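You operate a simulated robot arm through the tools that you are given. There is no shell and no other tool. Be economical: measure what you need, move in short steps, check, and stop when the job is done.

The job below is to be done with a simulated two-armed robot. You get a single attempt, and the scene is never put back.

JOB
Move both jars from the blue crate into the green one, then carry the blue crate to the green mat.
Fine: one jar a free cell; free the blue lever to lift and lock it again after. Where these are worked on the way, their far stop is far enough and under half their travel is too little: blue lever.

Only the result counts: the job must be done as asked and must still hold three seconds after the hand-in. Knocking over, shifting, dropping, spilling or breaking anything else fails it.

ROBOT AND FRAMES
Two 6-joint arms with two-finger parallel grippers on one trunk, on a base that drives. Base frame: it is fixed to the floor where the robot stands at the start and does not move with it; the origin is under the middle of the robot, x ahead of it, y to its left, z up; the surface under the hand at the start is at about z = 0.8. Units: m, degrees, N and s.
The left shoulder is at the start at [0.07, 0.166, 1.323], the right one opposite. With the tool pointing down near the work surface each hand reaches from about 0.42 to 0.84 m from the robot's upright axis, wherever it stands, measured 20 degrees to its own side. Places, roughly: blue lever [0.4, -0.2, 0.9]; crate [0.5, -0.6, 0.8]; green lever [0.4, -0.6, 0.9]; orange stop [0.4, -1.1, 0.8]; teal stop [0.4, -1.2, 0.8]; top of the green mat [0.7, -1.2, 0.8]. Payload 3.91 kg a hand.
The tool frame of a hand sits at the grasp point between the pads (the TCP): z along the fingers, y along the line on which they close. The tips reach 0.03 m beyond it. The gripper opens to 0.11 m. The fingers are 0.02 m wide and 0.01 m thick; the gripper's body (0.048 by 0.112 m) begins 0.055 m behind the TCP.
Orientation is that of the tool frame in the base frame, as a unit quaternion [x, y, z, w]. With the fingers straight down and closing along the base's y, the tool's x points along the base's -x, its y along +y and its z along -z.

CONTROLS
- The arms move only by the tool jog_arm. It takes "left_increments", "right_increments" or both (then of equal length, played together; a hand with none holds still); each is a list of rows, each a list of 7 numbers: the finger opening in m, from 0 to 0.11, then the shift along the base's x, y, z in m, then the turn, a rotation vector about the base's x, y, z in rad. In form: [[grip, tx, ty, tz, ax, ay, az], ...]. A call has 1 to 10 rows; each row is the pose to reach, as a shift and turn from the pose commanded when the call began. A row lasts 0.2 s, in which the tool goes at most 0.05 m and 8.6 degrees; a call with a longer step from one row to the next is refused whole, and so is a gripper value outside its range. A pose out of reach is approached as far as the arm can. The call stops where the force on the tool passes 90 N (or 10 N more than at its start, if that is more) or the arm is blocked; 0.2 s more then pass. The fingers move at their own pace (about 0.108 m/s each) and stop on an object; they squeeze with about 22 N. The grip force told is the motor's: it shows also when the fingers shut on nothing. Time passes only in rows, and 0.2 s behind the last, so rows that repeat a pose let the fingers close. It gives the time, the measured TCP pose, the force on the tool (base axes), the opening and the grip force at its end, in the units of the frame above (readings bear some noise), with the torque about the TCP (base axes, N m) and any sound that the robot's microphone picked up.
- Cameras (640 x 400 px; columns grow to the right, rows downward): "scene" is now at [0.1021, -0.0466, 1.5245]; the picture's right is [-0.57, -0.82, 0.00], its down [-0.76, 0.52, -0.38] and it looks along [0.31, -0.22, -0.92] (base axes); focal length 214 px, centre (320, 200). "left" rides on the left gripper at [0.077, -0.007, -0.115] in its tool frame; the picture's right is [0.09, 1.00, 0.00], its down [-0.80, 0.07, -0.59] and it looks along [-0.59, 0.05, 0.80] (tool axes); focal length 270 px, centre (320, 200). "right" rides on the right gripper at [0.077, 0.007, -0.115] in its tool frame; the picture's right is [-0.09, 1.00, 0.00], its down [-0.80, -0.07, -0.59] and it looks along [-0.59, -0.05, 0.80] (tool axes); focal length 270 px, centre (320, 200). There is no depth. A picture from a camera that has moved, and an enlarged one, comes with that camera's place and axes in the base frame and with its lens. The place of the scene camera against the robot may be out by one fixed shift of up to 0.025 m in any direction.
- grab_frame(camera): a new picture of that camera. The clock stands still meanwhile.
- lift_body(by): slides the trunk up (or, below 0, down) by that many m; the arms and the scene camera ride with it, the base frame stays. It gives what a move gives, with no picture.
- drive_base(legs): drives the robot by 1 to 6 legs, each [ahead, left, turn to the left] in m, m and degrees, along the robot's own axes; the way and the turn of a leg run together, so that a leg with both is an arc; at most 1.5 m and 180 degrees a leg. The arms and the cameras ride along, it lands a little off, and it stops where it bumps. It gives what a move gives.
- aim_head(pan, tilt): turns the head with the scene camera to pan (to the left, within 86 degrees either way) and tilt (down, from -29 to 69), counted from straight ahead of the robot. It gives what a move gives.
- inspect(camera, box): a new picture of the part [left, top, right, bottom] of that camera's present view, enlarged. The clock stands still meanwhile.
- close_job(): hands the job in; it is judged then, once.

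Work in short steps. Places have to be worked out from the pictures, the camera data and where the tool is seen: move nearer, look again, correct. Check each grasp and each placing, and mend what went wrong. You have 120 turns and 108 pictures in all, those below and enlarged ones among them. Open the grippers and draw the arms clear of the work before you hand the job in, unless the task says otherwise; then end with one line.

The tools are called after "Call:" as a command line: name --argument value ..., lists and objects as JSON in quotes. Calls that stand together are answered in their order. jog_arm: Moves the arms, as the interface text tells. Its arguments: {"type":"object","properties":{"left_increments":{"type":"array","items":{"type":"array","items":{"type":"number"}}},"right_increments":{"type":"array","items":{"type":"array","items":{"type":"number"}}}},"required":[]} The other tools are called the same way: lift_body (by) slides the trunk up or down; drive_base (legs) drives the base; aim_head (pan, tilt) turns the head that bears the scene camera; grab_frame (camera) takes a picture; inspect (camera, box) takes an enlarged picture of a part of a camera's view; close_job () hands the job in.

At the start:

```text
time: 0.0
left_position: [0.082, 0.3106, 0.3772]
left_ee_rot: [0.014, 0.998, 0.037, 0.05]
left_ft_force: [-0.5, -0.7, 0.9]
left_moment: [0.02, 0.04, 0.03]
left_gripper_width: 0.1101
left_finger_force: 0.1
right_position: [0.3636, -0.4316, 1.2291]
right_ee_rot: [0.0, 1.0, -0.001, 0.0]
right_ft_force: [0.3, -0.5, -0.3]
right_moment: [-0.02, 0.02, 0.02]
right_gripper_width: 0.1098
right_finger_force: 0.1
trunk travel left (down, up): [-0.818, 0.122]
robot x, y, heading: [0.0014, 0.0002, 0.1]
head pan, tilt: [-34.5, 67.5]
```

scene: 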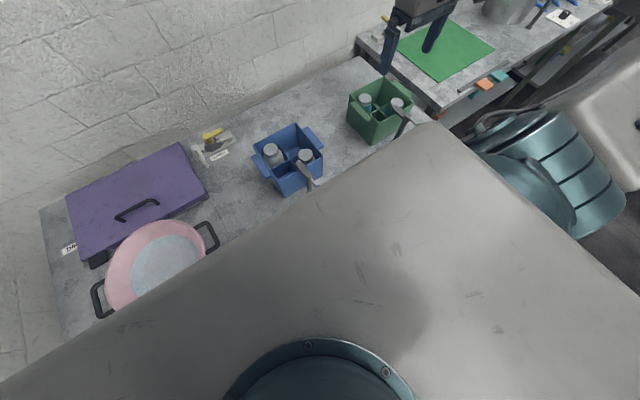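
right: 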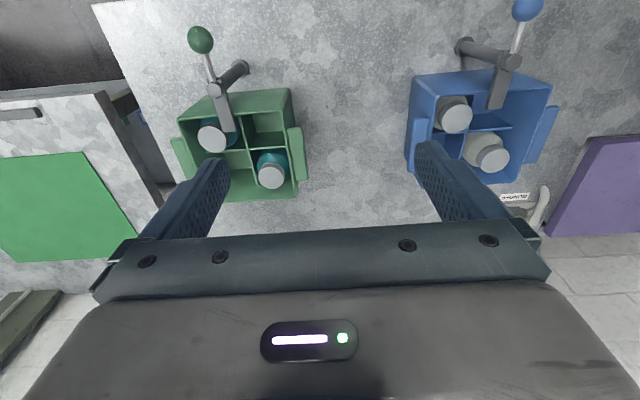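
left: 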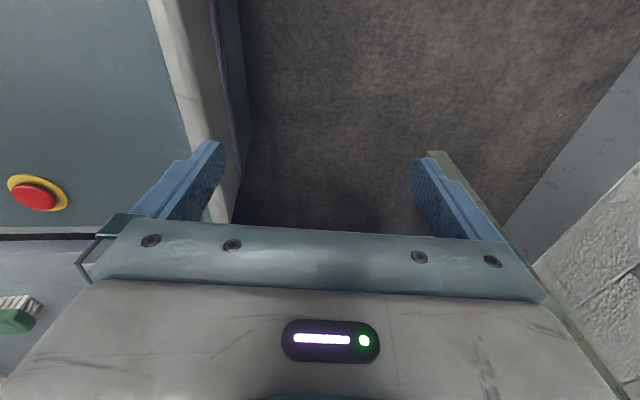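

I'll look closer at both crates and the levers through the wrist camera.

Call:
inspect --camera "right" --box '[380, 0, 580, 200]'

Call:
inspect --camera "right" --box '[150, 0, 350, 220]'

Call:
inspect --camera "scene" --box '[240, 0, 560, 200]'

```text
2.00 times, centred on (480, 100) of right
camera zoom: at [0.2852, -0.4272, 1.3428], right [0.09, 1.0, 0.0], down [0.8, -0.07, 0.59], along [0.59, -0.05, -0.8], focal length 541 px, centre (0, 400)
```

zoom: 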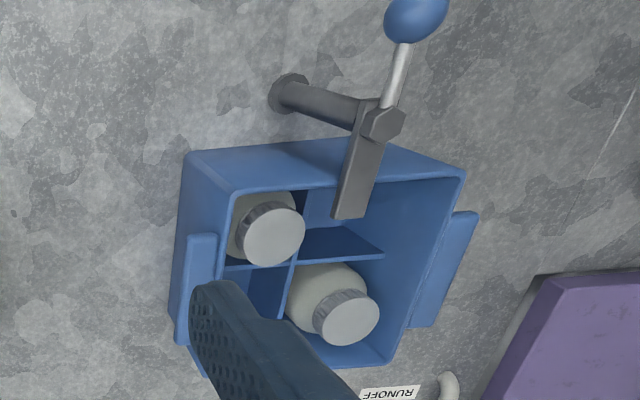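

```text
1.82 times, centred on (250, 110) of right
camera zoom: at [0.2852, -0.4272, 1.3428], right [0.09, 1.0, 0.0], down [0.8, -0.07, 0.59], along [0.59, -0.05, -0.8], focal length 491 px, centre (447, 364)
```

zoom: 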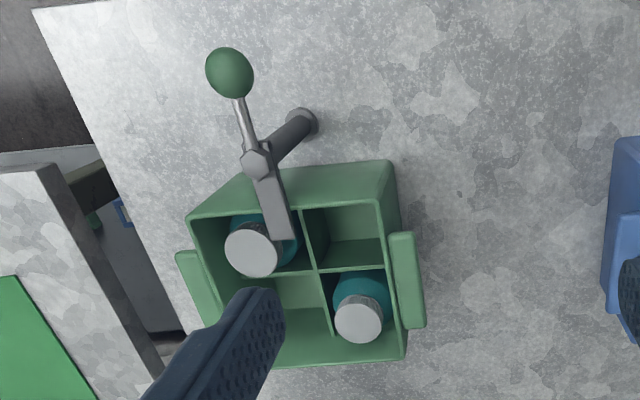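

```text
2.00 times, centred on (400, 100) of scene
camera zoom: at [0.1021, -0.0466, 1.5245], right [-0.57, -0.82, 0.0], down [-0.76, 0.52, -0.38], along [0.31, -0.22, -0.92], focal length 429 px, centre (160, 400)
```

zoom: 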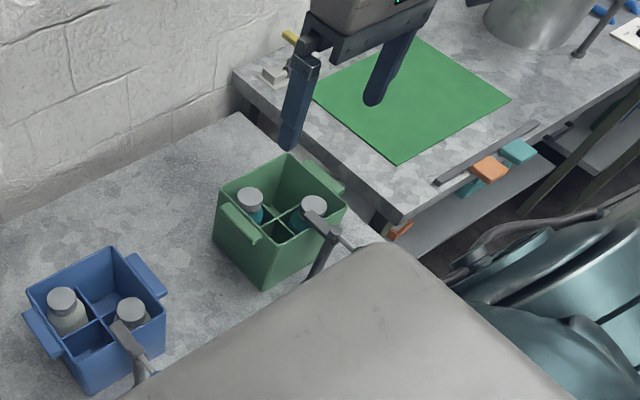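

The blue lever looks like a bar on a vertical post (~[0.373, -0.178], top z ~0.95), with its ball toward the robot at about [0.31, -0.185, 0.95]. I'll look around with the head before driving.

Call:
aim_head --pan -80 --tilt 45

Call:
grab_frame --camera "scene"

Call:
aim_head --pan -10 --tilt 55

Call:
grab_frame --camera "scene"

```text
time: 1.1
left_position: [0.0818, 0.312, 0.3765]
left_ee_rot: [0.014, 0.998, 0.038, 0.051]
left_ft_force: [0.3, 0.4, -0.2]
left_moment: [0.01, -0.01, 0.0]
left_gripper_width: 0.1101
left_finger_force: 0.1
right_position: [0.3628, -0.433, 1.2274]
right_ee_rot: [0.0, 1.0, 0.0, 0.0]
right_ft_force: [0.0, 0.1, 0.0]
right_moment: [0.03, -0.02, 0.01]
right_gripper_width: 0.11
right_finger_force: 0.0
trunk travel left (down, up): [-0.818, 0.122]
robot x, y, heading: [0.0025, 0.0006, 0.0]
head pan, tilt: [-80.0, 45.0]
```

```text
101 pictures are left
camera scene: at [0.0689, -0.0941, 1.5521], right [-0.98, -0.17, 0.0], down [-0.12, 0.7, -0.71], along [0.12, -0.7, -0.71], focal length 214 px, centre (320, 200)
```

scene: 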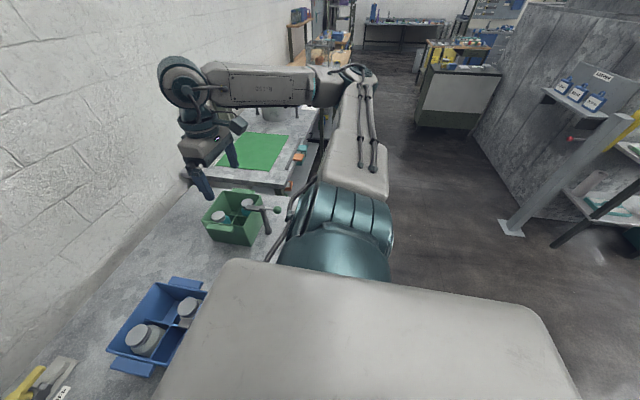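

```text
time: 2.5
left_position: [0.0831, 0.3116, 0.3773]
left_ee_rot: [0.014, 0.998, 0.037, 0.05]
left_ft_force: [-0.7, 0.0, 0.2]
left_moment: [-0.02, 0.0, -0.02]
left_gripper_width: 0.1102
left_finger_force: 0.1
right_position: [0.3635, -0.4329, 1.2287]
right_ee_rot: [0.0, 1.0, 0.001, 0.0]
right_ft_force: [0.8, 0.8, -0.2]
right_moment: [0.03, -0.01, 0.0]
right_gripper_width: 0.11
right_finger_force: 0.0
trunk travel left (down, up): [-0.818, 0.122]
robot x, y, heading: [-0.0021, -0.0046, 0.1]
head pan, tilt: [-10.0, 55.0]
```

```text
100 pictures are left
camera scene: at [0.1257, -0.0267, 1.5387], right [-0.17, -0.98, 0.0], down [-0.81, 0.14, -0.57], along [0.56, -0.1, -0.82], focal length 214 px, centre (320, 200)
```

scene: 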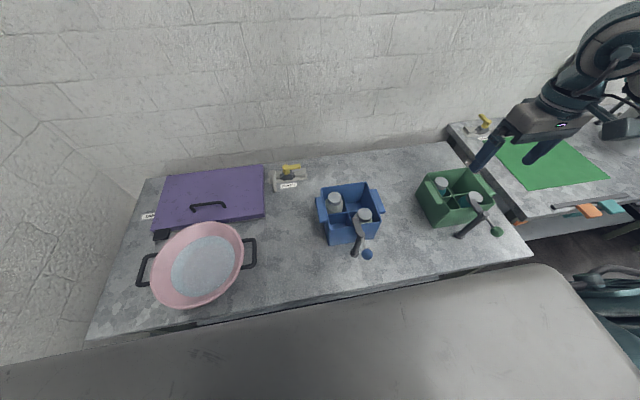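

The floor beside and behind is clear (the teal cylinder is my own arm). I'll back up 0.17 m so the blue ball comes in reach.

Call:
drive_base --legs '[[-0.17, 0, 0]]'

Call:
jog_arm --right_increments '[[0.07, 0, 0.05, 0, 0, 0, 0], [0.07, 0.02, 0.1, 0, 0, 0, 0], [0.07, 0.02, 0.15, 0, 0, 0, 0], [0.07, 0.02, 0.2, 0, 0, 0, 0]]'

Call:
grab_frame --camera "right"

```text
time: 4.0
left_position: [-0.0832, 0.3113, 0.3765]
left_ee_rot: [0.014, 0.998, 0.038, 0.049]
left_ft_force: [0.5, 1.1, 0.1]
left_moment: [0.05, 0.0, 0.0]
left_gripper_width: 0.1101
left_finger_force: 0.0
right_position: [0.1987, -0.4336, 1.2284]
right_ee_rot: [0.0, 1.0, -0.001, -0.001]
right_ft_force: [0.0, 0.2, 0.5]
right_moment: [-0.01, -0.02, -0.01]
right_gripper_width: 0.1098
right_finger_force: 0.0
trunk travel left (down, up): [-0.818, 0.122]
robot x, y, heading: [-0.1659, 0.0011, 0.0]
head pan, tilt: [-10.0, 55.0]
```

```text
refused: row 2 steps farther than a row can; nothing moved
```

```text
99 pictures are left
camera right: at [0.1207, -0.4278, 1.3421], right [0.09, 1.0, 0.0], down [0.8, -0.07, 0.59], along [0.59, -0.05, -0.81], focal length 270 px, centre (320, 200)
```

right: 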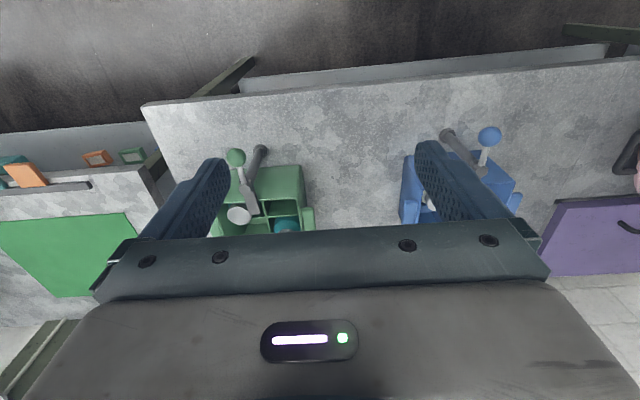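

Two sightings put the ball at about [0.313, -0.178, 0.943]. I move the hand above it and look from closer.

Call:
jog_arm --right_increments '[[0.08, 0.02, 0.045, 0, 0, 0, 0], [0.08, 0.04, 0.09, 0, 0, 0, 0], [0.08, 0.06, 0.13, -0.01, 0, 0, 0], [0.08, 0.08, 0.17, -0.02, 0, 0, 0], [0.08, 0.1, 0.21, -0.035, 0, 0, 0], [0.08, 0.115, 0.25, -0.05, 0, 0, 0], [0.08, 0.115, 0.255, -0.09, 0, 0, 0], [0.08, 0.115, 0.255, -0.135, 0, 0, 0], [0.08, 0.115, 0.255, -0.16, 0, 0, 0]]'

Call:
grab_frame --camera "right"

Call:
inspect --camera "scene" --box '[260, 80, 460, 220]'

```text
time: 6.0
left_position: [-0.0827, 0.312, 0.3766]
left_ee_rot: [0.014, 0.998, 0.038, 0.051]
left_ft_force: [0.6, 0.3, 0.1]
left_moment: [0.02, 0.02, 0.0]
left_gripper_width: 0.1102
left_finger_force: 0.3
right_position: [0.2371, -0.34, 1.0915]
right_ee_rot: [0.001, 1.0, 0.0, 0.0]
right_ft_force: [0.5, 1.0, -0.7]
right_moment: [0.0, 0.01, -0.01]
right_gripper_width: 0.0801
right_finger_force: 0.1
right hand out of reach, approached as far as the arm can: row 3, 4, 5, 6, 7, 8, 9
trunk travel left (down, up): [-0.818, 0.122]
robot x, y, heading: [-0.1651, -0.0002, -0.2]
head pan, tilt: [-10.0, 55.0]
```

```text
98 pictures are left
camera right: at [0.1587, -0.335, 1.2047], right [0.09, 1.0, 0.0], down [0.8, -0.07, 0.6], along [0.59, -0.05, -0.8], focal length 270 px, centre (320, 200)
```

right: 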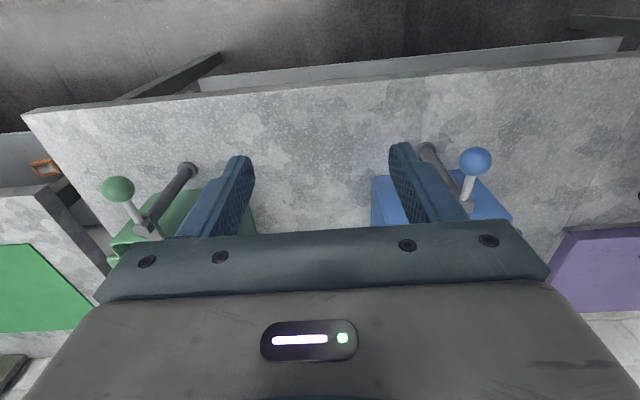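

```text
2.86 times, centred on (360, 150) of scene
camera zoom: at [-0.0417, -0.0256, 1.5388], right [-0.18, -0.98, 0.0], down [-0.81, 0.14, -0.57], along [0.57, -0.1, -0.82], focal length 613 px, centre (206, 343)
```

zoom: 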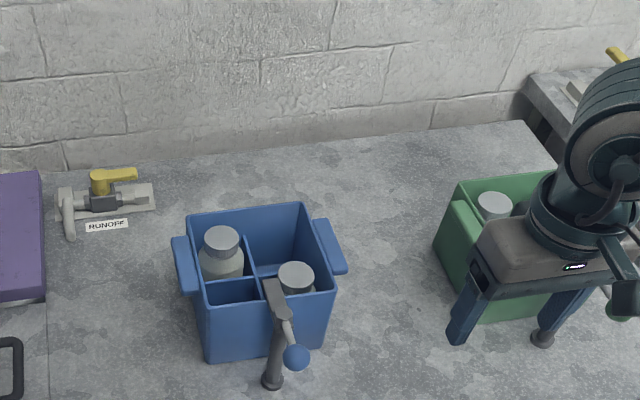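

The hand is too near the shoulder to get there, so I'll give the right arm room by driving back and a bit left.

Call:
drive_base --legs '[[-0.12, 0.08, 0]]'

Call:
jog_arm --right_increments '[[0.08, 0, 0, 0, 0, 0, 0]]'

```text
time: 7.3
left_position: [-0.2007, 0.3915, 0.3769]
left_ee_rot: [0.013, 0.998, 0.038, 0.049]
left_ft_force: [0.5, -0.8, -0.2]
left_moment: [0.03, 0.02, -0.01]
left_gripper_width: 0.1098
left_finger_force: 0.1
right_position: [0.1191, -0.2601, 1.0891]
right_ee_rot: [0.0, 1.0, 0.0, -0.001]
right_ft_force: [0.0, -0.6, 0.1]
right_moment: [-0.02, 0.02, 0.01]
right_gripper_width: 0.0804
right_finger_force: 0.0
trunk travel left (down, up): [-0.818, 0.122]
robot x, y, heading: [-0.2851, 0.0812, -0.1]
head pan, tilt: [-10.0, 55.0]
```

```text
time: 7.7
left_position: [-0.2026, 0.3914, 0.3777]
left_ee_rot: [0.013, 0.998, 0.038, 0.05]
left_ft_force: [-0.5, -0.6, -0.9]
left_moment: [0.0, 0.01, -0.02]
left_gripper_width: 0.1101
left_finger_force: 0.0
right_position: [0.1186, -0.2609, 1.0896]
right_ee_rot: [0.0, 1.0, 0.001, 0.0]
right_ft_force: [-0.1, 0.1, 0.2]
right_moment: [-0.04, -0.01, -0.03]
right_gripper_width: 0.0801
right_finger_force: 0.0
trunk travel left (down, up): [-0.818, 0.122]
robot x, y, heading: [-0.2861, 0.0794, -0.1]
head pan, tilt: [-10.0, 55.0]
```

Now I move above the ball.

Call:
jog_arm --right_increments '[[0.08, 0.04, 0.0, 0, 0, 0, 0], [0.08, 0.08, 0.0, 0, 0, 0, 0], [0.08, 0.12, 0.02, 0, 0, 0, 0], [0.08, 0.16, 0.04, 0, 0, 0, 0], [0.08, 0.19, 0.065, -0.01, 0, 0, 0], [0.08, 0.194, 0.083, -0.03, 0, 0, 0]]'

Call:
grab_frame --camera "right"

```text
time: 9.1
left_position: [-0.2024, 0.3922, 0.3775]
left_ee_rot: [0.013, 0.998, 0.038, 0.05]
left_ft_force: [0.3, -0.6, -0.4]
left_moment: [-0.02, 0.03, 0.02]
left_gripper_width: 0.11
left_finger_force: 0.0
right_position: [0.2119, -0.317, 1.0765]
right_ee_rot: [-0.001, 1.0, 0.001, 0.0]
right_ft_force: [0.5, -0.4, -0.2]
right_moment: [-0.01, 0.02, -0.05]
right_gripper_width: 0.0802
right_finger_force: 0.0
right hand out of reach, approached as far as the arm can: row 1, 2, 3, 4, 5, 6
trunk travel left (down, up): [-0.818, 0.122]
robot x, y, heading: [-0.2851, 0.0851, 0.1]
head pan, tilt: [-10.0, 55.0]
```

```text
96 pictures are left
camera right: at [0.1348, -0.3118, 1.19], right [0.09, 1.0, 0.0], down [0.8, -0.07, 0.6], along [0.59, -0.05, -0.8], focal length 270 px, centre (320, 200)
```

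right: 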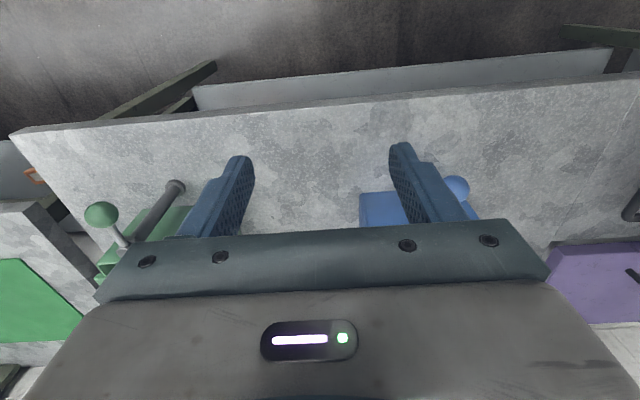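

The reach seems limited at this height, so I'll raise the trunk, which puts the hand lower relative to the shoulder, and then retry.

Call:
lift_body --by 0.115

Call:
jog_arm --right_increments '[[0.08, 0.0, 0.0, -0.05, 0, 0, 0], [0.08, 0.0, 0.0, -0.1, 0, 0, 0], [0.08, 0.0, 0.0, -0.14, 0, 0, 0], [0.08, 0.03, 0.03, -0.14, 0, 0, 0], [0.08, 0.06, 0.06, -0.14, 0, 0, 0], [0.08, 0.08, 0.1, -0.14, 0, 0, 0], [0.08, 0.1, 0.138, -0.14, 0, 0, 0]]'

```text
time: 10.6
left_position: [-0.2023, 0.3913, 0.4925]
left_ee_rot: [0.014, 0.998, 0.037, 0.05]
left_ft_force: [-1.0, -0.2, 0.6]
left_moment: [-0.03, 0.0, 0.01]
left_gripper_width: 0.1098
left_finger_force: 0.2
right_position: [0.2115, -0.317, 1.192]
right_ee_rot: [-0.001, 1.0, 0.001, 0.001]
right_ft_force: [-0.1, 0.8, -0.4]
right_moment: [0.01, -0.01, -0.02]
right_gripper_width: 0.08
right_finger_force: 0.1
trunk travel left (down, up): [-0.933, 0.007]
robot x, y, heading: [-0.2852, 0.0843, 0.0]
head pan, tilt: [-10.0, 55.0]
```

```text
time: 12.2
left_position: [-0.2036, 0.392, 0.4922]
left_ee_rot: [0.013, 0.998, 0.037, 0.051]
left_ft_force: [-0.3, 0.0, -1.0]
left_moment: [-0.02, -0.04, -0.01]
left_gripper_width: 0.1099
left_finger_force: 0.1
right_position: [0.2065, -0.3313, 1.0884]
right_ee_rot: [-0.001, 1.0, 0.0, 0.0]
right_ft_force: [0.2, 0.4, -0.3]
right_moment: [0.02, -0.03, 0.0]
right_gripper_width: 0.0797
right_finger_force: 0.1
right hand out of reach, approached as far as the arm can: row 1, 2, 3, 4, 5, 6, 7
trunk travel left (down, up): [-0.933, 0.007]
robot x, y, heading: [-0.2858, 0.0791, 0.2]
head pan, tilt: [-10.0, 55.0]
```

It is stuck on some joint limit, perhaps wrist yaw. I'll look at the arm with the head camera.

Call:
aim_head --pan -60 --tilt 30

Call:
grab_frame --camera "scene"

Call:
jog_arm --right_increments '[[0.08, 0.04, 0, 0, 0, 0, 0.12], [0.08, 0.08, 0.0, 0, 0, 0, 0.24], [0.08, 0.1, 0.03, 0, 0, 0, 0.36]]'

```text
time: 13.4
left_position: [-0.2025, 0.3907, 0.4926]
left_ee_rot: [0.014, 0.998, 0.038, 0.05]
left_ft_force: [0.8, -0.2, 0.3]
left_moment: [-0.02, 0.0, -0.01]
left_gripper_width: 0.1099
left_finger_force: 0.1
right_position: [0.2068, -0.3322, 1.089]
right_ee_rot: [-0.001, 1.0, 0.001, 0.0]
right_ft_force: [-0.4, -1.1, -0.1]
right_moment: [0.03, -0.02, -0.02]
right_gripper_width: 0.0797
right_finger_force: 0.0
trunk travel left (down, up): [-0.933, 0.007]
robot x, y, heading: [-0.2867, 0.0823, -0.1]
head pan, tilt: [-60.0, 30.0]
```

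```text
95 pictures are left
camera scene: at [-0.1857, -0.0114, 1.6897], right [-0.87, -0.5, 0.0], down [-0.25, 0.43, -0.87], along [0.43, -0.75, -0.5], focal length 214 px, centre (320, 200)
```

scene: 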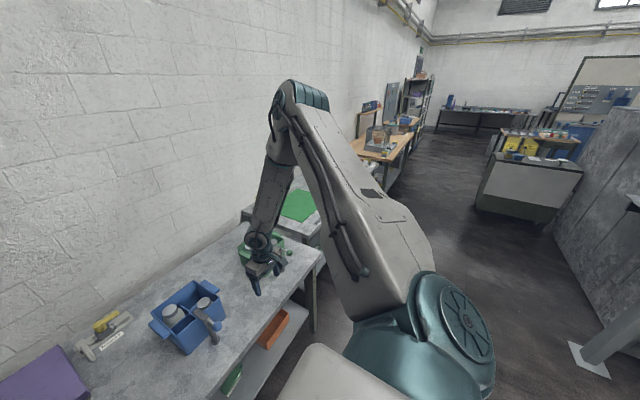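

```text
time: 14.2
left_position: [-0.2027, 0.3927, 0.4919]
left_ee_rot: [0.014, 0.998, 0.037, 0.052]
left_ft_force: [-0.1, 1.0, 0.0]
left_moment: [0.0, 0.01, 0.0]
left_gripper_width: 0.1098
left_finger_force: 0.0
right_position: [0.2198, -0.3423, 1.1029]
right_ee_rot: [-0.177, 0.984, -0.011, 0.008]
right_ft_force: [0.0, -0.1, 0.6]
right_moment: [0.0, 0.01, -0.01]
right_gripper_width: 0.0802
right_finger_force: 0.0
right hand out of reach, approached as far as the arm can: row 1, 2, 3
trunk travel left (down, up): [-0.933, 0.007]
robot x, y, heading: [-0.2841, 0.0797, -0.1]
head pan, tilt: [-60.0, 30.0]
```

I'll test whether pure radial motion, away from the shoulder, is possible.

Call:
jog_arm --right_increments '[[0.08, 0.0, 0, 0, 0, 0, -0.12], [0.08, 0.0, 0.0, 0, 0, 0, -0.24], [0.08, 0.0, 0.0, 0, 0, 0, -0.36]]'

Call:
jog_arm --right_increments '[[0.08, 0.035, -0.03, 0, 0, 0, 0], [0.08, 0.07, -0.06, 0, 0, 0, 0]]'

```text
time: 15.0
left_position: [-0.2019, 0.3921, 0.4916]
left_ee_rot: [0.015, 0.998, 0.038, 0.05]
left_ft_force: [0.3, 0.3, -0.4]
left_moment: [-0.01, 0.01, -0.01]
left_gripper_width: 0.11
left_finger_force: 0.1
right_position: [0.2226, -0.342, 1.1014]
right_ee_rot: [0.001, 1.0, 0.0, 0.001]
right_ft_force: [0.7, 0.3, -0.3]
right_moment: [0.0, 0.02, -0.01]
right_gripper_width: 0.08
right_finger_force: 0.0
trunk travel left (down, up): [-0.933, 0.007]
robot x, y, heading: [-0.2849, 0.0848, -0.3]
head pan, tilt: [-60.0, 30.0]
```

```text
time: 15.6
left_position: [-0.2008, 0.3915, 0.4916]
left_ee_rot: [0.014, 0.998, 0.038, 0.05]
left_ft_force: [-0.7, 0.4, 0.2]
left_moment: [0.02, 0.03, -0.03]
left_gripper_width: 0.1101
left_finger_force: 0.0
right_position: [0.2691, -0.3913, 1.1063]
right_ee_rot: [0.003, 1.0, -0.006, 0.004]
right_ft_force: [0.5, -0.3, -0.2]
right_moment: [0.03, 0.0, 0.0]
right_gripper_width: 0.08
right_finger_force: 0.0
right hand out of reach, approached as far as the arm can: row 2
trunk travel left (down, up): [-0.933, 0.007]
robot x, y, heading: [-0.2848, 0.081, -0.3]
head pan, tilt: [-60.0, 30.0]
```

I'll map the limit: move sideways right and back to a free-air spot, then descend there.

Call:
jog_arm --right_increments '[[0.08, -0.04, -0.02, 0, 0, 0, 0], [0.08, -0.08, -0.04, 0.0, 0, 0, 0], [0.08, -0.12, -0.06, 0.0, 0, 0, 0], [0.08, -0.13, -0.08, -0.04, 0, 0, 0], [0.08, -0.13, -0.08, -0.085, 0, 0, 0], [0.08, -0.13, -0.08, -0.13, 0, 0, 0]]'

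Call:
jog_arm --right_increments '[[0.08, 0.04, 0.0, 0, 0, 0, 0], [0.08, 0.08, 0.0, 0.0, 0, 0, 0], [0.08, 0.08, 0.04, 0.0, 0, 0, 0], [0.08, 0.08, 0.08, 0.0, 0, 0, 0]]'

```text
time: 17.0
left_position: [-0.2018, 0.3915, 0.4921]
left_ee_rot: [0.015, 0.998, 0.038, 0.05]
left_ft_force: [-1.4, -0.7, 0.1]
left_moment: [-0.03, -0.01, 0.01]
left_gripper_width: 0.1101
left_finger_force: 0.1
right_position: [0.1355, -0.4717, 0.9867]
right_ee_rot: [0.001, 1.0, 0.001, 0.001]
right_ft_force: [-0.5, 0.9, 0.7]
right_moment: [-0.01, 0.01, -0.01]
right_gripper_width: 0.0799
right_finger_force: 0.0
right hand out of reach, approached as far as the arm can: row 6
trunk travel left (down, up): [-0.933, 0.007]
robot x, y, heading: [-0.2866, 0.0779, 0.1]
head pan, tilt: [-60.0, 30.0]
```

```text
time: 18.0
left_position: [-0.202, 0.3932, 0.4907]
left_ee_rot: [0.014, 0.998, 0.036, 0.05]
left_ft_force: [-0.1, 0.1, -0.3]
left_moment: [0.0, 0.02, -0.01]
left_gripper_width: 0.1099
left_finger_force: 0.2
right_position: [0.2056, -0.3909, 1.0184]
right_ee_rot: [0.001, 1.0, 0.0, 0.001]
right_ft_force: [0.8, -0.3, -1.0]
right_moment: [-0.04, 0.06, 0.0]
right_gripper_width: 0.0802
right_finger_force: 0.2
right hand out of reach, approached as far as the arm can: row 1, 2, 3, 4
trunk travel left (down, up): [-0.933, 0.007]
robot x, y, heading: [-0.2877, 0.0806, -0.0]
head pan, tilt: [-60.0, 30.0]
```

Readings suggest a wrist limit in this arm configuration. I'll test with the tool tilted forward, and view the arm.

Call:
jog_arm --right_increments '[[0.08, 0.0, 0.0, 0, 0, -0.14, 0], [0.08, 0.0, 0.0, 0.0, 0, -0.28, 0], [0.08, 0.04, 0.0, 0.0, 0, -0.28, 0], [0.08, 0.08, 0.02, 0.0, 0, -0.28, 0], [0.08, 0.08, 0.06, 0.0, 0, -0.28, 0]]'

Call:
grab_frame --camera "scene"

```text
time: 19.2
left_position: [-0.2022, 0.3926, 0.4928]
left_ee_rot: [0.014, 0.998, 0.037, 0.052]
left_ft_force: [-0.2, 0.6, 0.6]
left_moment: [-0.01, -0.02, -0.02]
left_gripper_width: 0.1101
left_finger_force: 0.0
right_position: [0.2629, -0.3561, 1.0309]
right_ee_rot: [0.0, 0.99, 0.001, 0.141]
right_ft_force: [-0.7, 0.2, 0.7]
right_moment: [0.0, 0.0, -0.03]
right_gripper_width: 0.0798
right_finger_force: 0.2
right hand out of reach, approached as far as the arm can: row 2, 3, 4, 5
trunk travel left (down, up): [-0.933, 0.007]
robot x, y, heading: [-0.2847, 0.0778, 0.0]
head pan, tilt: [-60.0, 30.0]
```

```text
94 pictures are left
camera scene: at [-0.1878, -0.0113, 1.6899], right [-0.87, -0.5, 0.0], down [-0.25, 0.43, -0.87], along [0.43, -0.75, -0.5], focal length 214 px, centre (320, 200)
```

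scene: 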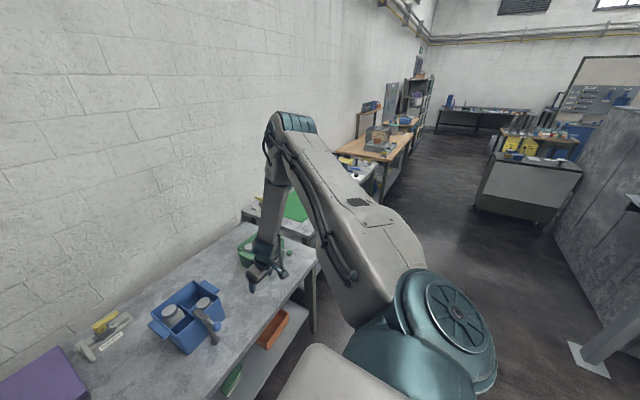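

Tilting forward helps a bit, which fits a wrist limit with the forearm near vertical. I'll try to swing around it: tilt the tool sideways, move outward, then untilt.

Call:
jog_arm --right_increments '[[0.08, -0.04, -0.03, 0, 0, 0.0, 0], [0.08, -0.08, -0.06, 0.0, 0, 0.14, 0], [0.08, -0.1, -0.08, 0.0, 0, 0.28, 0], [0.08, -0.1, -0.08, 0.0, 0.12, 0.28, 0], [0.08, -0.1, -0.08, 0.0, 0.24, 0.28, 0], [0.08, -0.1, -0.08, 0.0, 0.36, 0.28, 0], [0.08, -0.1, -0.08, 0.0, 0.48, 0.28, 0], [0.08, -0.1, -0.08, 0.0, 0.6, 0.28, 0]]'

Call:
jog_arm --right_increments '[[0.08, 0.04, 0.0, 0, 0, 0.0, 0], [0.08, 0.08, 0.0, 0.0, 0, 0, 0], [0.08, 0.12, 0.0, 0.0, 0, 0, 0], [0.08, 0.12, 0.04, 0.0, 0, 0, 0], [0.08, 0.12, 0.08, 0.0, 0, 0, 0]]'

```text
time: 21.0
left_position: [-0.1994, 0.3925, 0.4905]
left_ee_rot: [0.015, 0.998, 0.036, 0.048]
left_ft_force: [0.9, 0.2, 1.7]
left_moment: [-0.03, 0.01, -0.03]
left_gripper_width: 0.11
left_finger_force: 0.0
right_position: [0.1677, -0.4012, 1.0518]
right_ee_rot: [0.047, 0.956, 0.288, -0.007]
right_ft_force: [0.0, 0.3, 0.9]
right_moment: [-0.04, 0.06, 0.05]
right_gripper_width: 0.0801
right_finger_force: 0.1
right hand out of reach, approached as far as the arm can: row 4, 5, 6, 7, 8
trunk travel left (down, up): [-0.933, 0.007]
robot x, y, heading: [-0.2887, 0.0791, 0.0]
head pan, tilt: [-60.0, 30.0]
```

```text
time: 22.2
left_position: [-0.2014, 0.392, 0.4916]
left_ee_rot: [0.014, 0.998, 0.036, 0.051]
left_ft_force: [0.8, -0.2, -0.1]
left_moment: [0.0, 0.05, 0.0]
left_gripper_width: 0.1099
left_finger_force: 0.0
right_position: [0.2834, -0.3227, 1.0516]
right_ee_rot: [0.043, 0.955, 0.292, -0.003]
right_ft_force: [1.0, 0.3, 0.2]
right_moment: [0.0, 0.02, 0.02]
right_gripper_width: 0.0799
right_finger_force: 0.1
right hand out of reach, approached as far as the arm can: row 1, 2, 3, 4
trunk travel left (down, up): [-0.933, 0.007]
robot x, y, heading: [-0.2883, 0.083, 0.1]
head pan, tilt: [-60.0, 30.0]
```

That worked, the pose was reached. I continue outward a little and then untilt.

Call:
jog_arm --right_increments '[[0.08, 0.04, 0.0, 0, 0, 0.0, 0], [0.08, 0.05, 0.04, 0.0, 0, 0, 0], [0.08, 0.05, 0.04, 0.0, -0.12, 0, 0], [0.08, 0.05, 0.04, 0.0, -0.24, 0, 0], [0.08, 0.05, 0.04, 0.0, -0.36, 0, 0], [0.08, 0.05, 0.04, 0.0, -0.48, 0, 0], [0.08, 0.05, 0.04, 0.0, -0.6, 0, 0]]'

```text
time: 23.8
left_position: [-0.2029, 0.3911, 0.4916]
left_ee_rot: [0.013, 0.998, 0.037, 0.05]
left_ft_force: [-0.7, -0.3, 0.0]
left_moment: [-0.01, 0.01, -0.01]
left_gripper_width: 0.1099
left_finger_force: 0.0
right_position: [0.3151, -0.2722, 1.0522]
right_ee_rot: [0.063, 0.998, 0.004, 0.018]
right_ft_force: [0.1, 0.9, 0.8]
right_moment: [0.01, -0.01, 0.03]
right_gripper_width: 0.0801
right_finger_force: 0.1
right hand out of reach, approached as far as the arm can: row 1, 6, 7
trunk travel left (down, up): [-0.933, 0.007]
robot x, y, heading: [-0.286, 0.0812, -0.0]
head pan, tilt: [-60.0, 30.0]
```

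Nearly upright now. I correct the small residual rotation while heading to the ball, staying above it.

Call:
jog_arm --right_increments '[[0.08, 0.0, 0.04, 0, 0, 0.0, 0.06], [0.08, 0.0, 0.08, 0.0, 0, 0.03, 0.126], [0.08, 0.0, 0.095, 0.0, 0, 0.036, 0.126]]'

Call:
grab_frame --camera "right"

```text
time: 24.6
left_position: [-0.2019, 0.3914, 0.4912]
left_ee_rot: [0.014, 0.998, 0.037, 0.049]
left_ft_force: [0.1, -0.7, 0.0]
left_moment: [0.01, 0.01, 0.02]
left_gripper_width: 0.11
left_finger_force: 0.0
right_position: [0.2901, -0.2207, 1.0289]
right_ee_rot: [0.038, 0.998, 0.039, 0.014]
right_ft_force: [-0.5, -0.6, -0.7]
right_moment: [0.0, 0.06, -0.01]
right_gripper_width: 0.0804
right_finger_force: 0.0
right hand out of reach, approached as far as the arm can: row 1, 2, 3
trunk travel left (down, up): [-0.933, 0.007]
robot x, y, heading: [-0.2887, 0.0812, 0.2]
head pan, tilt: [-60.0, 30.0]
```

```text
93 pictures are left
camera right: at [0.2093, -0.2183, 1.1403], right [0.16, 0.98, 0.08], down [0.78, -0.18, 0.61], along [0.61, -0.04, -0.79], focal length 270 px, centre (320, 200)
```

right: 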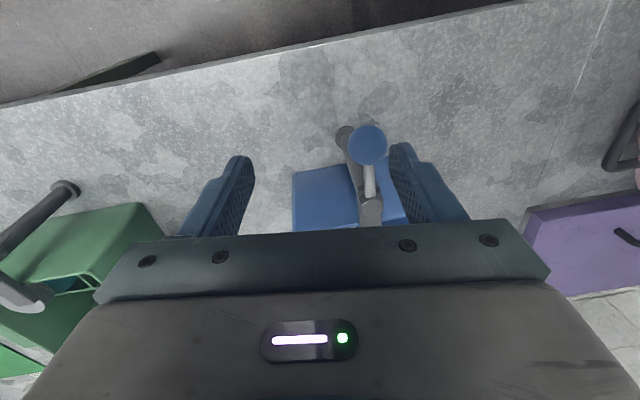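

I'll extend a bit outward to check whether the arm is past the limit.

Call:
jog_arm --right_increments '[[0.08, 0.04, 0.0, 0, 0, 0.0, 0.0], [0.08, 0.08, 0.0, 0.03, -0.04, 0.03, 0.04], [0.08, 0.12, 0.0, 0.03, -0.08, 0.03, 0.076]]'

```text
time: 25.4
left_position: [-0.2023, 0.39, 0.4925]
left_ee_rot: [0.014, 0.998, 0.038, 0.05]
left_ft_force: [-0.7, 0.6, -0.1]
left_moment: [-0.01, -0.02, -0.02]
left_gripper_width: 0.11
left_finger_force: 0.0
right_position: [0.3569, -0.2316, 1.0713]
right_ee_rot: [0.054, 0.997, 0.046, 0.019]
right_ft_force: [-0.2, -0.4, -0.5]
right_moment: [0.0, -0.04, 0.0]
right_gripper_width: 0.08
right_finger_force: 0.1
right hand out of reach, approached as far as the arm can: row 1, 2, 3
trunk travel left (down, up): [-0.933, 0.007]
robot x, y, heading: [-0.2853, 0.0784, -0.1]
head pan, tilt: [-60.0, 30.0]
```

Still limited; I look at the arm's posture.

Call:
grab_frame --camera "scene"

```text
92 pictures are left
camera scene: at [-0.1862, -0.0117, 1.6897], right [-0.87, -0.5, 0.0], down [-0.25, 0.43, -0.87], along [0.43, -0.75, -0.5], focal length 214 px, centre (320, 200)
```

scene: 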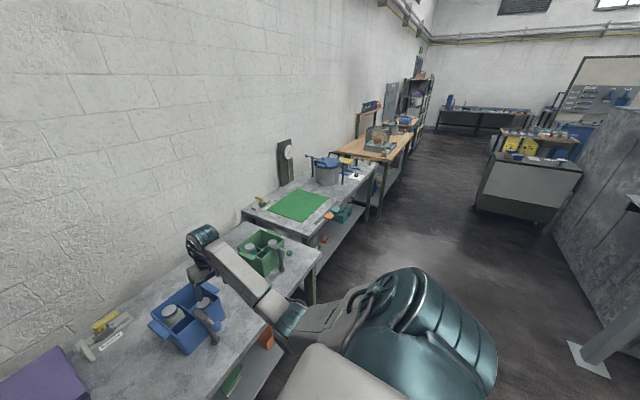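

The arm has gone to an elbow-low posture. I'll probe the free zone between the crates: shift to y≈-0.40 at this height, straighten, then descend.

Call:
jog_arm --right_increments '[[0.08, 0.0, -0.04, 0, 0, 0.0, 0.0], [0.08, 0.0, -0.08, 0.0, 0, 0.0, 0.0], [0.08, 0.0, -0.12, 0.0, -0.0, 0.0, 0.0], [0.08, 0.0, -0.16, 0.0, -0.045, 0.02, 0.05], [0.08, 0.0, -0.17, 0.0, -0.09, 0.038, 0.1], [0.08, 0.0, -0.17, -0.04, -0.09, 0.038, 0.1], [0.08, 0.0, -0.17, -0.08, -0.09, 0.038, 0.1]]'

Call:
grab_frame --camera "scene"

```text
time: 27.0
left_position: [-0.2023, 0.3913, 0.4918]
left_ee_rot: [0.014, 0.998, 0.038, 0.05]
left_ft_force: [0.3, -0.2, 0.5]
left_moment: [0.0, 0.0, -0.02]
left_gripper_width: 0.1101
left_finger_force: 0.2
right_position: [0.259, -0.3577, 1.0527]
right_ee_rot: [0.032, 0.999, 0.011, 0.009]
right_ft_force: [-0.3, 0.6, 0.1]
right_moment: [0.02, -0.02, 0.01]
right_gripper_width: 0.0802
right_finger_force: 0.1
right hand out of reach, approached as far as the arm can: row 1, 2, 3, 4, 5, 6, 7
trunk travel left (down, up): [-0.933, 0.007]
robot x, y, heading: [-0.2881, 0.0794, -0.1]
head pan, tilt: [-60.0, 30.0]
```

```text
91 pictures are left
camera scene: at [-0.1849, -0.0117, 1.6897], right [-0.87, -0.5, 0.0], down [-0.25, 0.43, -0.87], along [0.43, -0.75, -0.5], focal length 214 px, centre (320, 200)
```

scene: 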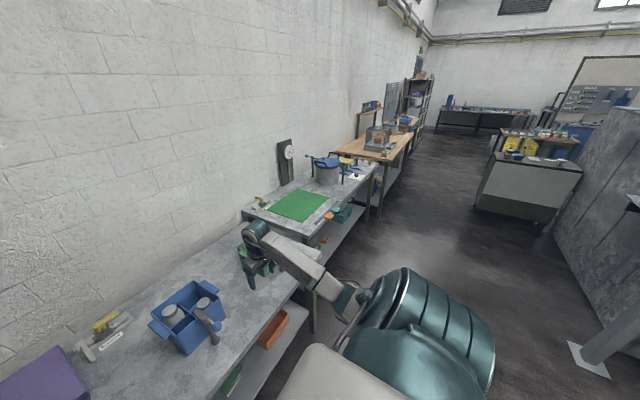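

I'll return to a start-like pose (higher, nearer) to recover the elbow-high posture, then try the other side tilt.

Call:
jog_arm --right_increments '[[0.08, -0.03, 0.0, 0.04, 0, 0.0, 0.0], [0.08, -0.06, 0.0, 0.08, 0, 0.0, 0.0], [0.08, -0.09, 0.0, 0.12, 0, 0.0, 0.0], [0.08, -0.12, 0.0, 0.16, 0, 0.0, 0.03], [0.08, -0.15, 0.0, 0.2, -0.02, 0.0, 0.06], [0.08, -0.17, 0.0, 0.24, -0.02, 0.018, 0.064], [0.08, -0.18, 0.0, 0.28, -0.02, 0.018, 0.064]]'

Call:
grab_frame --camera "scene"

```text
time: 28.6
left_position: [-0.2012, 0.3921, 0.4927]
left_ee_rot: [0.014, 0.998, 0.038, 0.05]
left_ft_force: [-0.3, 0.2, -0.7]
left_moment: [-0.01, 0.02, 0.02]
left_gripper_width: 0.1099
left_finger_force: 0.1
right_position: [0.083, -0.3535, 1.3333]
right_ee_rot: [0.001, 1.0, 0.001, 0.001]
right_ft_force: [-0.5, 0.7, -0.4]
right_moment: [-0.01, 0.03, 0.0]
right_gripper_width: 0.08
right_finger_force: 0.2
right hand out of reach, approached as far as the arm can: row 1, 2, 3, 6, 7
trunk travel left (down, up): [-0.933, 0.007]
robot x, y, heading: [-0.2842, 0.0807, -0.1]
head pan, tilt: [-60.0, 30.0]
```

```text
90 pictures are left
camera scene: at [-0.1843, -0.0107, 1.6896], right [-0.87, -0.5, 0.0], down [-0.25, 0.43, -0.87], along [0.43, -0.75, -0.5], focal length 214 px, centre (320, 200)
```

scene: 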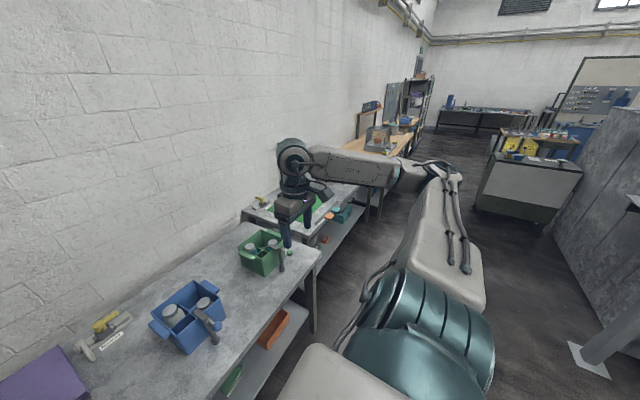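

Some "unreached" rows may just be the arm lagging through posture changes. I'll command small steps with hold rows to test this, heading to the ball column at safe height.

Call:
jog_arm --right_increments '[[0.08, 0.04, 0.02, 0.0, 0, 0.0, 0.0], [0.08, 0.08, 0.04, 0.0, 0, 0.0, 0.0], [0.08, 0.12, 0.06, 0.0, 0, 0.0, 0.0], [0.08, 0.16, 0.08, 0.0, 0, 0.0, 0.0], [0.08, 0.2, 0.1, 0.0, 0.0, 0.0, 0.0], [0.08, 0.24, 0.12, 0.0, 0.0, 0.0, 0.0], [0.08, 0.24, 0.14, 0.0, 0.0, 0.0, 0.0], [0.08, 0.24, 0.14, 0.0, 0.0, 0.0, 0.0], [0.08, 0.24, 0.14, 0.0, 0.0, 0.0, 0.0], [0.08, 0.24, 0.14, 0.0, 0.0, 0.0, 0.0]]'

Call:
grab_frame --camera "scene"

```text
time: 30.8
left_position: [-0.2017, 0.3914, 0.4926]
left_ee_rot: [0.014, 0.998, 0.039, 0.051]
left_ft_force: [0.1, 0.2, -0.4]
left_moment: [0.01, 0.03, -0.01]
left_gripper_width: 0.1097
left_finger_force: 0.1
right_position: [0.2382, -0.3391, 1.3212]
right_ee_rot: [0.0, 1.0, 0.003, 0.002]
right_ft_force: [-0.1, 0.0, -0.2]
right_moment: [-0.02, -0.01, 0.02]
right_gripper_width: 0.08
right_finger_force: 0.0
right hand out of reach, approached as far as the arm can: row 1, 2, 3, 4, 5, 6, 7, 8, 9, 10
trunk travel left (down, up): [-0.933, 0.007]
robot x, y, heading: [-0.2882, 0.08, -0.3]
head pan, tilt: [-60.0, 30.0]
```

```text
89 pictures are left
camera scene: at [-0.185, -0.0144, 1.6895], right [-0.87, -0.5, 0.0], down [-0.25, 0.43, -0.87], along [0.43, -0.75, -0.5], focal length 214 px, centre (320, 200)
```

scene: 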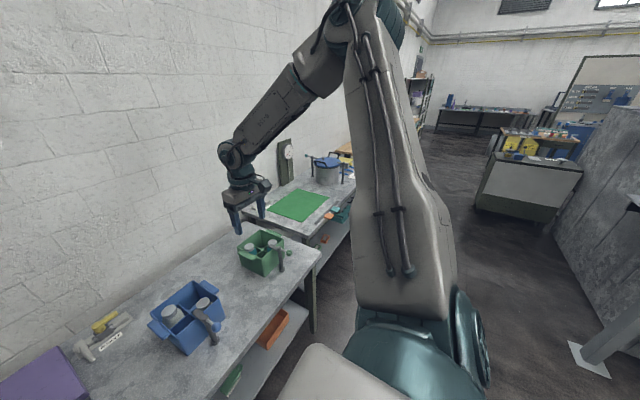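

The posture slides from elbow-out to elbow-up. I'll test whether hand yaw frees the reach: turn by -0.7 rad, then go toward the target.

Call:
jog_arm --right_increments '[[0.08, 0.0, 0.0, 0.0, 0, 0.0, -0.14], [0.08, 0.0, 0.0, 0.0, 0, 0.0, -0.28], [0.08, 0.0, 0.0, 0.0, 0, 0.0, -0.42], [0.08, 0.0, 0.0, 0.0, 0, 0.0, -0.56], [0.08, 0.0, 0.0, 0.0, 0.0, 0.0, -0.7], [0.08, 0.03, 0.02, -0.02, 0.0, 0.0, -0.7], [0.08, 0.06, 0.04, -0.04, 0.0, 0.0, -0.7], [0.08, 0.075, 0.07, -0.06, 0.0, 0.0, -0.7], [0.08, 0.075, 0.11, -0.08, 0.0, 0.0, -0.7]]'

Call:
grab_frame --camera "scene"

```text
time: 32.8
left_position: [-0.2017, 0.3929, 0.4927]
left_ee_rot: [0.015, 0.998, 0.037, 0.05]
left_ft_force: [-0.6, 0.4, 0.6]
left_moment: [0.01, -0.01, 0.0]
left_gripper_width: 0.1099
left_finger_force: 0.0
right_position: [0.2363, -0.3328, 1.2517]
right_ee_rot: [0.344, 0.939, 0.002, 0.002]
right_ft_force: [-0.9, -0.2, 0.1]
right_moment: [-0.02, 0.0, -0.02]
right_gripper_width: 0.0799
right_finger_force: 0.1
right hand out of reach, approached as far as the arm can: row 6, 7, 8, 9
trunk travel left (down, up): [-0.933, 0.007]
robot x, y, heading: [-0.2855, 0.0813, 0.0]
head pan, tilt: [-60.0, 30.0]
```

```text
88 pictures are left
camera scene: at [-0.1859, -0.0113, 1.6898], right [-0.87, -0.5, 0.0], down [-0.25, 0.43, -0.87], along [0.43, -0.75, -0.5], focal length 214 px, centre (320, 200)
```

scene: 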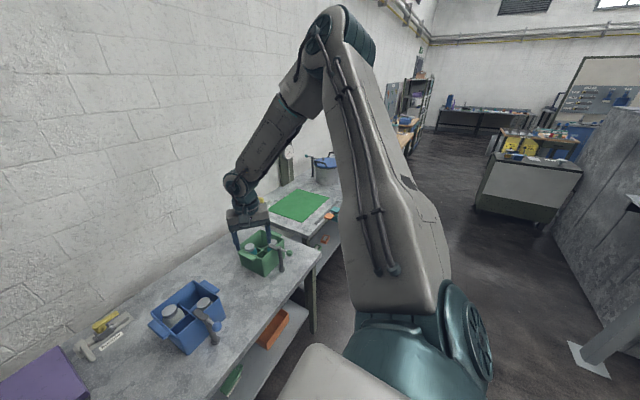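

Reach seems capped on the inward bearing (~-30° from the shoulder). I'll test the outward bearing range and how low it goes there, in free air ahead of the table.

Call:
jog_arm --right_increments '[[0.08, 0.0, -0.04, 0.0, 0, 0.0, 0.14], [0.08, -0.01, -0.08, 0.0, 0, 0.0, 0.28], [0.08, -0.02, -0.12, 0.0, 0, 0.0, 0.42], [0.08, -0.03, -0.16, 0.0, 0, 0.0, 0.56], [0.08, -0.04, -0.2, 0.0, 0.0, 0.0, 0.7], [0.08, -0.05, -0.24, 0.0, 0.0, 0.0, 0.7], [0.08, -0.06, -0.28, 0.0, 0.0, 0.0, 0.7], [0.08, -0.06, -0.32, 0.0, 0.0, 0.0, 0.7]]'

Call:
jog_arm --right_increments '[[0.08, 0.0, 0.0, -0.05, 0, 0.0, 0], [0.08, 0.0, 0.0, -0.1, 0, 0.0, 0], [0.08, 0.0, 0.0, -0.15, 0, 0.0, 0], [0.08, 0.0, 0.0, -0.2, 0, 0.0, 0], [0.08, 0.0, 0.0, -0.25, 0, 0.0, 0], [0.08, 0.0, 0.0, -0.3, 0, 0.0, 0]]'

Call:
grab_frame --camera "scene"

```text
time: 34.6
left_position: [-0.2013, 0.393, 0.4917]
left_ee_rot: [0.014, 0.998, 0.036, 0.05]
left_ft_force: [0.8, -0.3, 0.7]
left_moment: [-0.01, 0.04, 0.0]
left_gripper_width: 0.1096
left_finger_force: 0.1
right_position: [0.1666, -0.5423, 1.2495]
right_ee_rot: [0.004, 1.0, 0.0, 0.001]
right_ft_force: [0.6, 0.2, 0.3]
right_moment: [-0.02, -0.01, -0.02]
right_gripper_width: 0.0803
right_finger_force: 0.2
right hand out of reach, approached as far as the arm can: row 5, 6, 7, 8
trunk travel left (down, up): [-0.933, 0.007]
robot x, y, heading: [-0.2846, 0.0795, 0.2]
head pan, tilt: [-60.0, 30.0]
```

```text
time: 36.0
left_position: [-0.2021, 0.391, 0.4914]
left_ee_rot: [0.013, 0.998, 0.038, 0.051]
left_ft_force: [-0.7, -0.1, 0.2]
left_moment: [0.01, 0.01, -0.01]
left_gripper_width: 0.1101
left_finger_force: 0.1
right_position: [0.139, -0.5155, 0.9853]
right_ee_rot: [0.004, 1.0, -0.007, 0.004]
right_ft_force: [0.5, -1.0, 0.5]
right_moment: [0.02, -0.01, -0.02]
right_gripper_width: 0.0796
right_finger_force: 0.0
right hand out of reach, approached as far as the arm can: row 2, 3, 4, 5, 6
trunk travel left (down, up): [-0.933, 0.007]
robot x, y, heading: [-0.2824, 0.0822, -0.3]
head pan, tilt: [-60.0, 30.0]
```

```text
87 pictures are left
camera scene: at [-0.1844, -0.0117, 1.6897], right [-0.87, -0.5, 0.0], down [-0.25, 0.43, -0.87], along [0.43, -0.75, -0.5], focal length 214 px, centre (320, 200)
```

scene: 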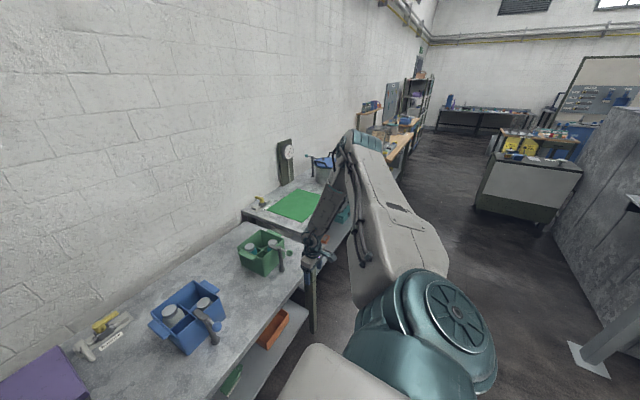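

Practical working range looks like ~0.35–0.55 m from the shoulder at rightward bearings. I'll put the hand back into a start-like pose, then turn the robot ~45° left so its right arm faces the blue crate.

Call:
jog_arm --right_increments '[[0.08, 0.0, 0.0, 0.05, 0, 0.0, 0], [0.08, 0.0, 0.0, 0.1, 0, 0.0, 0], [0.08, 0.0, 0.03, 0.14, 0, 0.0, 0], [0.08, -0.02, 0.06, 0.18, 0, 0.0, 0], [0.08, -0.03, 0.09, 0.22, 0, 0.0, 0], [0.08, -0.05, 0.12, 0.26, 0, 0.0, 0], [0.08, -0.064, 0.14, 0.3, 0, 0.0, 0], [0.08, -0.064, 0.16, 0.34, 0, 0.0, 0], [0.08, -0.064, 0.16, 0.35, 0, 0.0, 0]]'

Call:
drive_base --legs '[[0, -0.2, 0], [0, 0, 45]]'

Call:
lift_body --by -0.2

Call:
grab_frame --camera "right"

```text
refused: row 4 steps farther than a row can; nothing moved
```

```text
time: 38.7
left_position: [-0.3141, 0.203, 0.4923]
left_ee_rot: [-0.159, 0.985, 0.045, 0.045]
left_ft_force: [-0.1, -0.3, 0.5]
left_moment: [0.02, 0.02, 0.03]
left_gripper_width: 0.1098
left_finger_force: 0.1
right_position: [0.3142, -0.5406, 0.9908]
right_ee_rot: [-0.165, 0.986, -0.014, 0.002]
right_ft_force: [1.1, -6.8, 33.5]
right_moment: [-1.77, -0.16, -0.13]
right_gripper_width: 0.0842
right_finger_force: 5.0
trunk travel left (down, up): [-0.933, 0.007]
robot x, y, heading: [-0.2842, -0.1193, 20.0]
head pan, tilt: [-60.0, 30.0]
stopped in leg 2: the force on the tool passed its limit at 145 N (the readings are from after the stop); the commanded pose is now the measured one
```

```text
time: 39.2
left_position: [-0.315, 0.2023, 0.484]
left_ee_rot: [-0.159, 0.985, 0.044, 0.046]
left_ft_force: [0.4, -0.3, 0.4]
left_moment: [0.04, 0.02, 0.01]
left_gripper_width: 0.1099
left_finger_force: 0.0
right_position: [0.3191, -0.5385, 0.9891]
right_ee_rot: [-0.167, 0.986, -0.017, 0.009]
right_ft_force: [3.7, -2.1, 35.6]
right_moment: [-1.47, -0.64, 0.31]
right_gripper_width: 0.0813
right_finger_force: 0.7
trunk travel left (down, up): [-0.926, 0.014]
robot x, y, heading: [-0.2845, -0.119, 19.9]
head pan, tilt: [-60.0, 30.0]
stopped: the force on the tool passed its limit at 102 N (the readings are from after the stop); the commanded pose is now the measured one
```

```text
86 pictures are left
camera right: at [0.2406, -0.5558, 1.1018], right [-0.24, 0.97, -0.04], down [0.77, 0.22, 0.6], along [0.59, 0.12, -0.8], focal length 270 px, centre (320, 200)
```

right: 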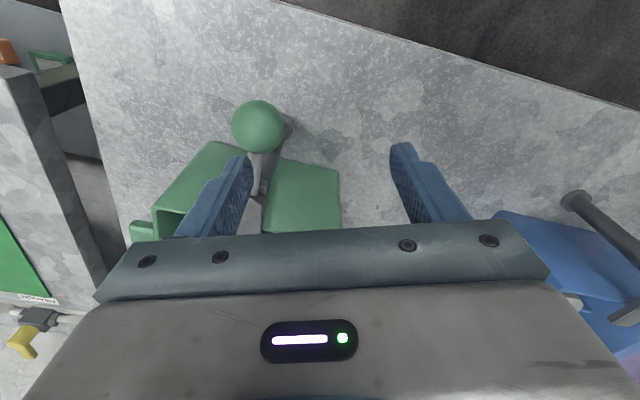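

A batched step ran after a refused one and a fingertip touched the green lever. I'll go straight up now with small steps and check the green lever.

Call:
jog_arm --right_increments '[[0.08, 0.0, 0.0, 0.03, 0, 0.0, 0], [0.08, 0.0, 0.0, 0.07, 0, 0.0, 0], [0.08, 0.0, 0.0, 0.12, 0, 0.0, 0], [0.08, 0.0, 0.0, 0.16, 0, 0.0, 0]]'

Call:
grab_frame --camera "right"

Call:
grab_frame --camera "scene"

```text
time: 40.2
left_position: [-0.3124, 0.2001, 0.4849]
left_ee_rot: [-0.159, 0.985, 0.047, 0.044]
left_ft_force: [0.5, -0.7, 1.5]
left_moment: [-0.01, 0.02, 0.03]
left_gripper_width: 0.1098
left_finger_force: 0.1
right_position: [0.3239, -0.5423, 1.1278]
right_ee_rot: [-0.165, 0.986, -0.014, 0.002]
right_ft_force: [1.3, -0.7, 0.9]
right_moment: [-0.01, 0.0, -0.02]
right_gripper_width: 0.0799
right_finger_force: 0.1
right hand out of reach, approached as far as the arm can: row 4
trunk travel left (down, up): [-0.926, 0.014]
robot x, y, heading: [-0.2879, -0.119, 19.8]
head pan, tilt: [-60.0, 30.0]
```

```text
85 pictures are left
camera right: at [0.2469, -0.5593, 1.2411], right [-0.24, 0.97, -0.03], down [0.77, 0.21, 0.6], along [0.58, 0.12, -0.8], focal length 270 px, centre (320, 200)
```

right: 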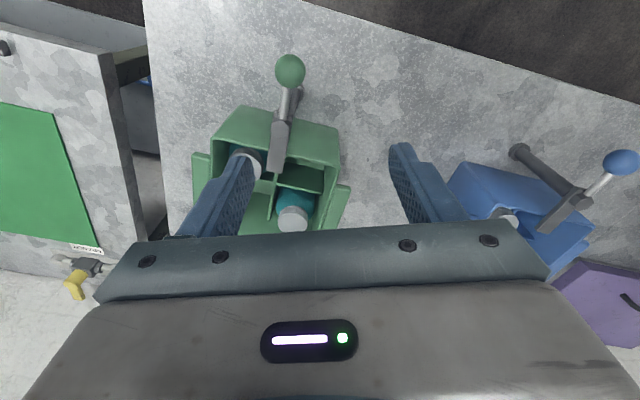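

```text
84 pictures are left
camera scene: at [-0.164, -0.1785, 1.6818], right [-0.64, -0.76, 0.0], down [-0.38, 0.32, -0.87], along [0.66, -0.56, -0.5], focal length 214 px, centre (320, 200)
```

scene: 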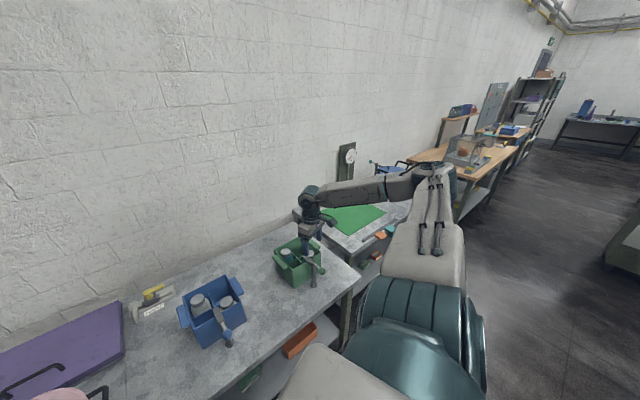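

The green lever ball is still at [0.312, -0.584], so it hasn't moved. Now I bring the hand to a start-like pose before any turning.

Call:
jog_arm --right_increments '[[0.08, -0.01, 0.01, 0.04, 0, 0.0, 0], [0.08, -0.02, 0.02, 0.08, 0, 0.0, 0], [0.08, -0.03, 0.04, 0.12, 0, 0.0, 0], [0.08, -0.05, 0.06, 0.16, 0, 0.0, 0], [0.08, -0.08, 0.09, 0.18, 0, 0.0, 0], [0.08, -0.1, 0.11, 0.2, 0, 0.0, 0], [0.08, -0.124, 0.136, 0.2, 0, 0.0, 0], [0.08, -0.124, 0.136, 0.2, 0, 0.0, 0]]'

```text
time: 42.0
left_position: [-0.3132, 0.2006, 0.4849]
left_ee_rot: [-0.159, 0.985, 0.046, 0.044]
left_ft_force: [0.0, 0.5, -0.4]
left_moment: [0.02, 0.01, 0.01]
left_gripper_width: 0.1102
left_finger_force: 0.1
right_position: [0.1991, -0.4043, 1.3326]
right_ee_rot: [-0.166, 0.986, -0.015, 0.003]
right_ft_force: [-0.5, -0.8, 0.4]
right_moment: [0.01, 0.01, 0.0]
right_gripper_width: 0.08
right_finger_force: 0.0
right hand out of reach, approached as far as the arm can: row 1, 2, 3, 4, 5, 6
trunk travel left (down, up): [-0.926, 0.014]
robot x, y, heading: [-0.285, -0.1198, 19.8]
head pan, tilt: [-60.0, 30.0]
```

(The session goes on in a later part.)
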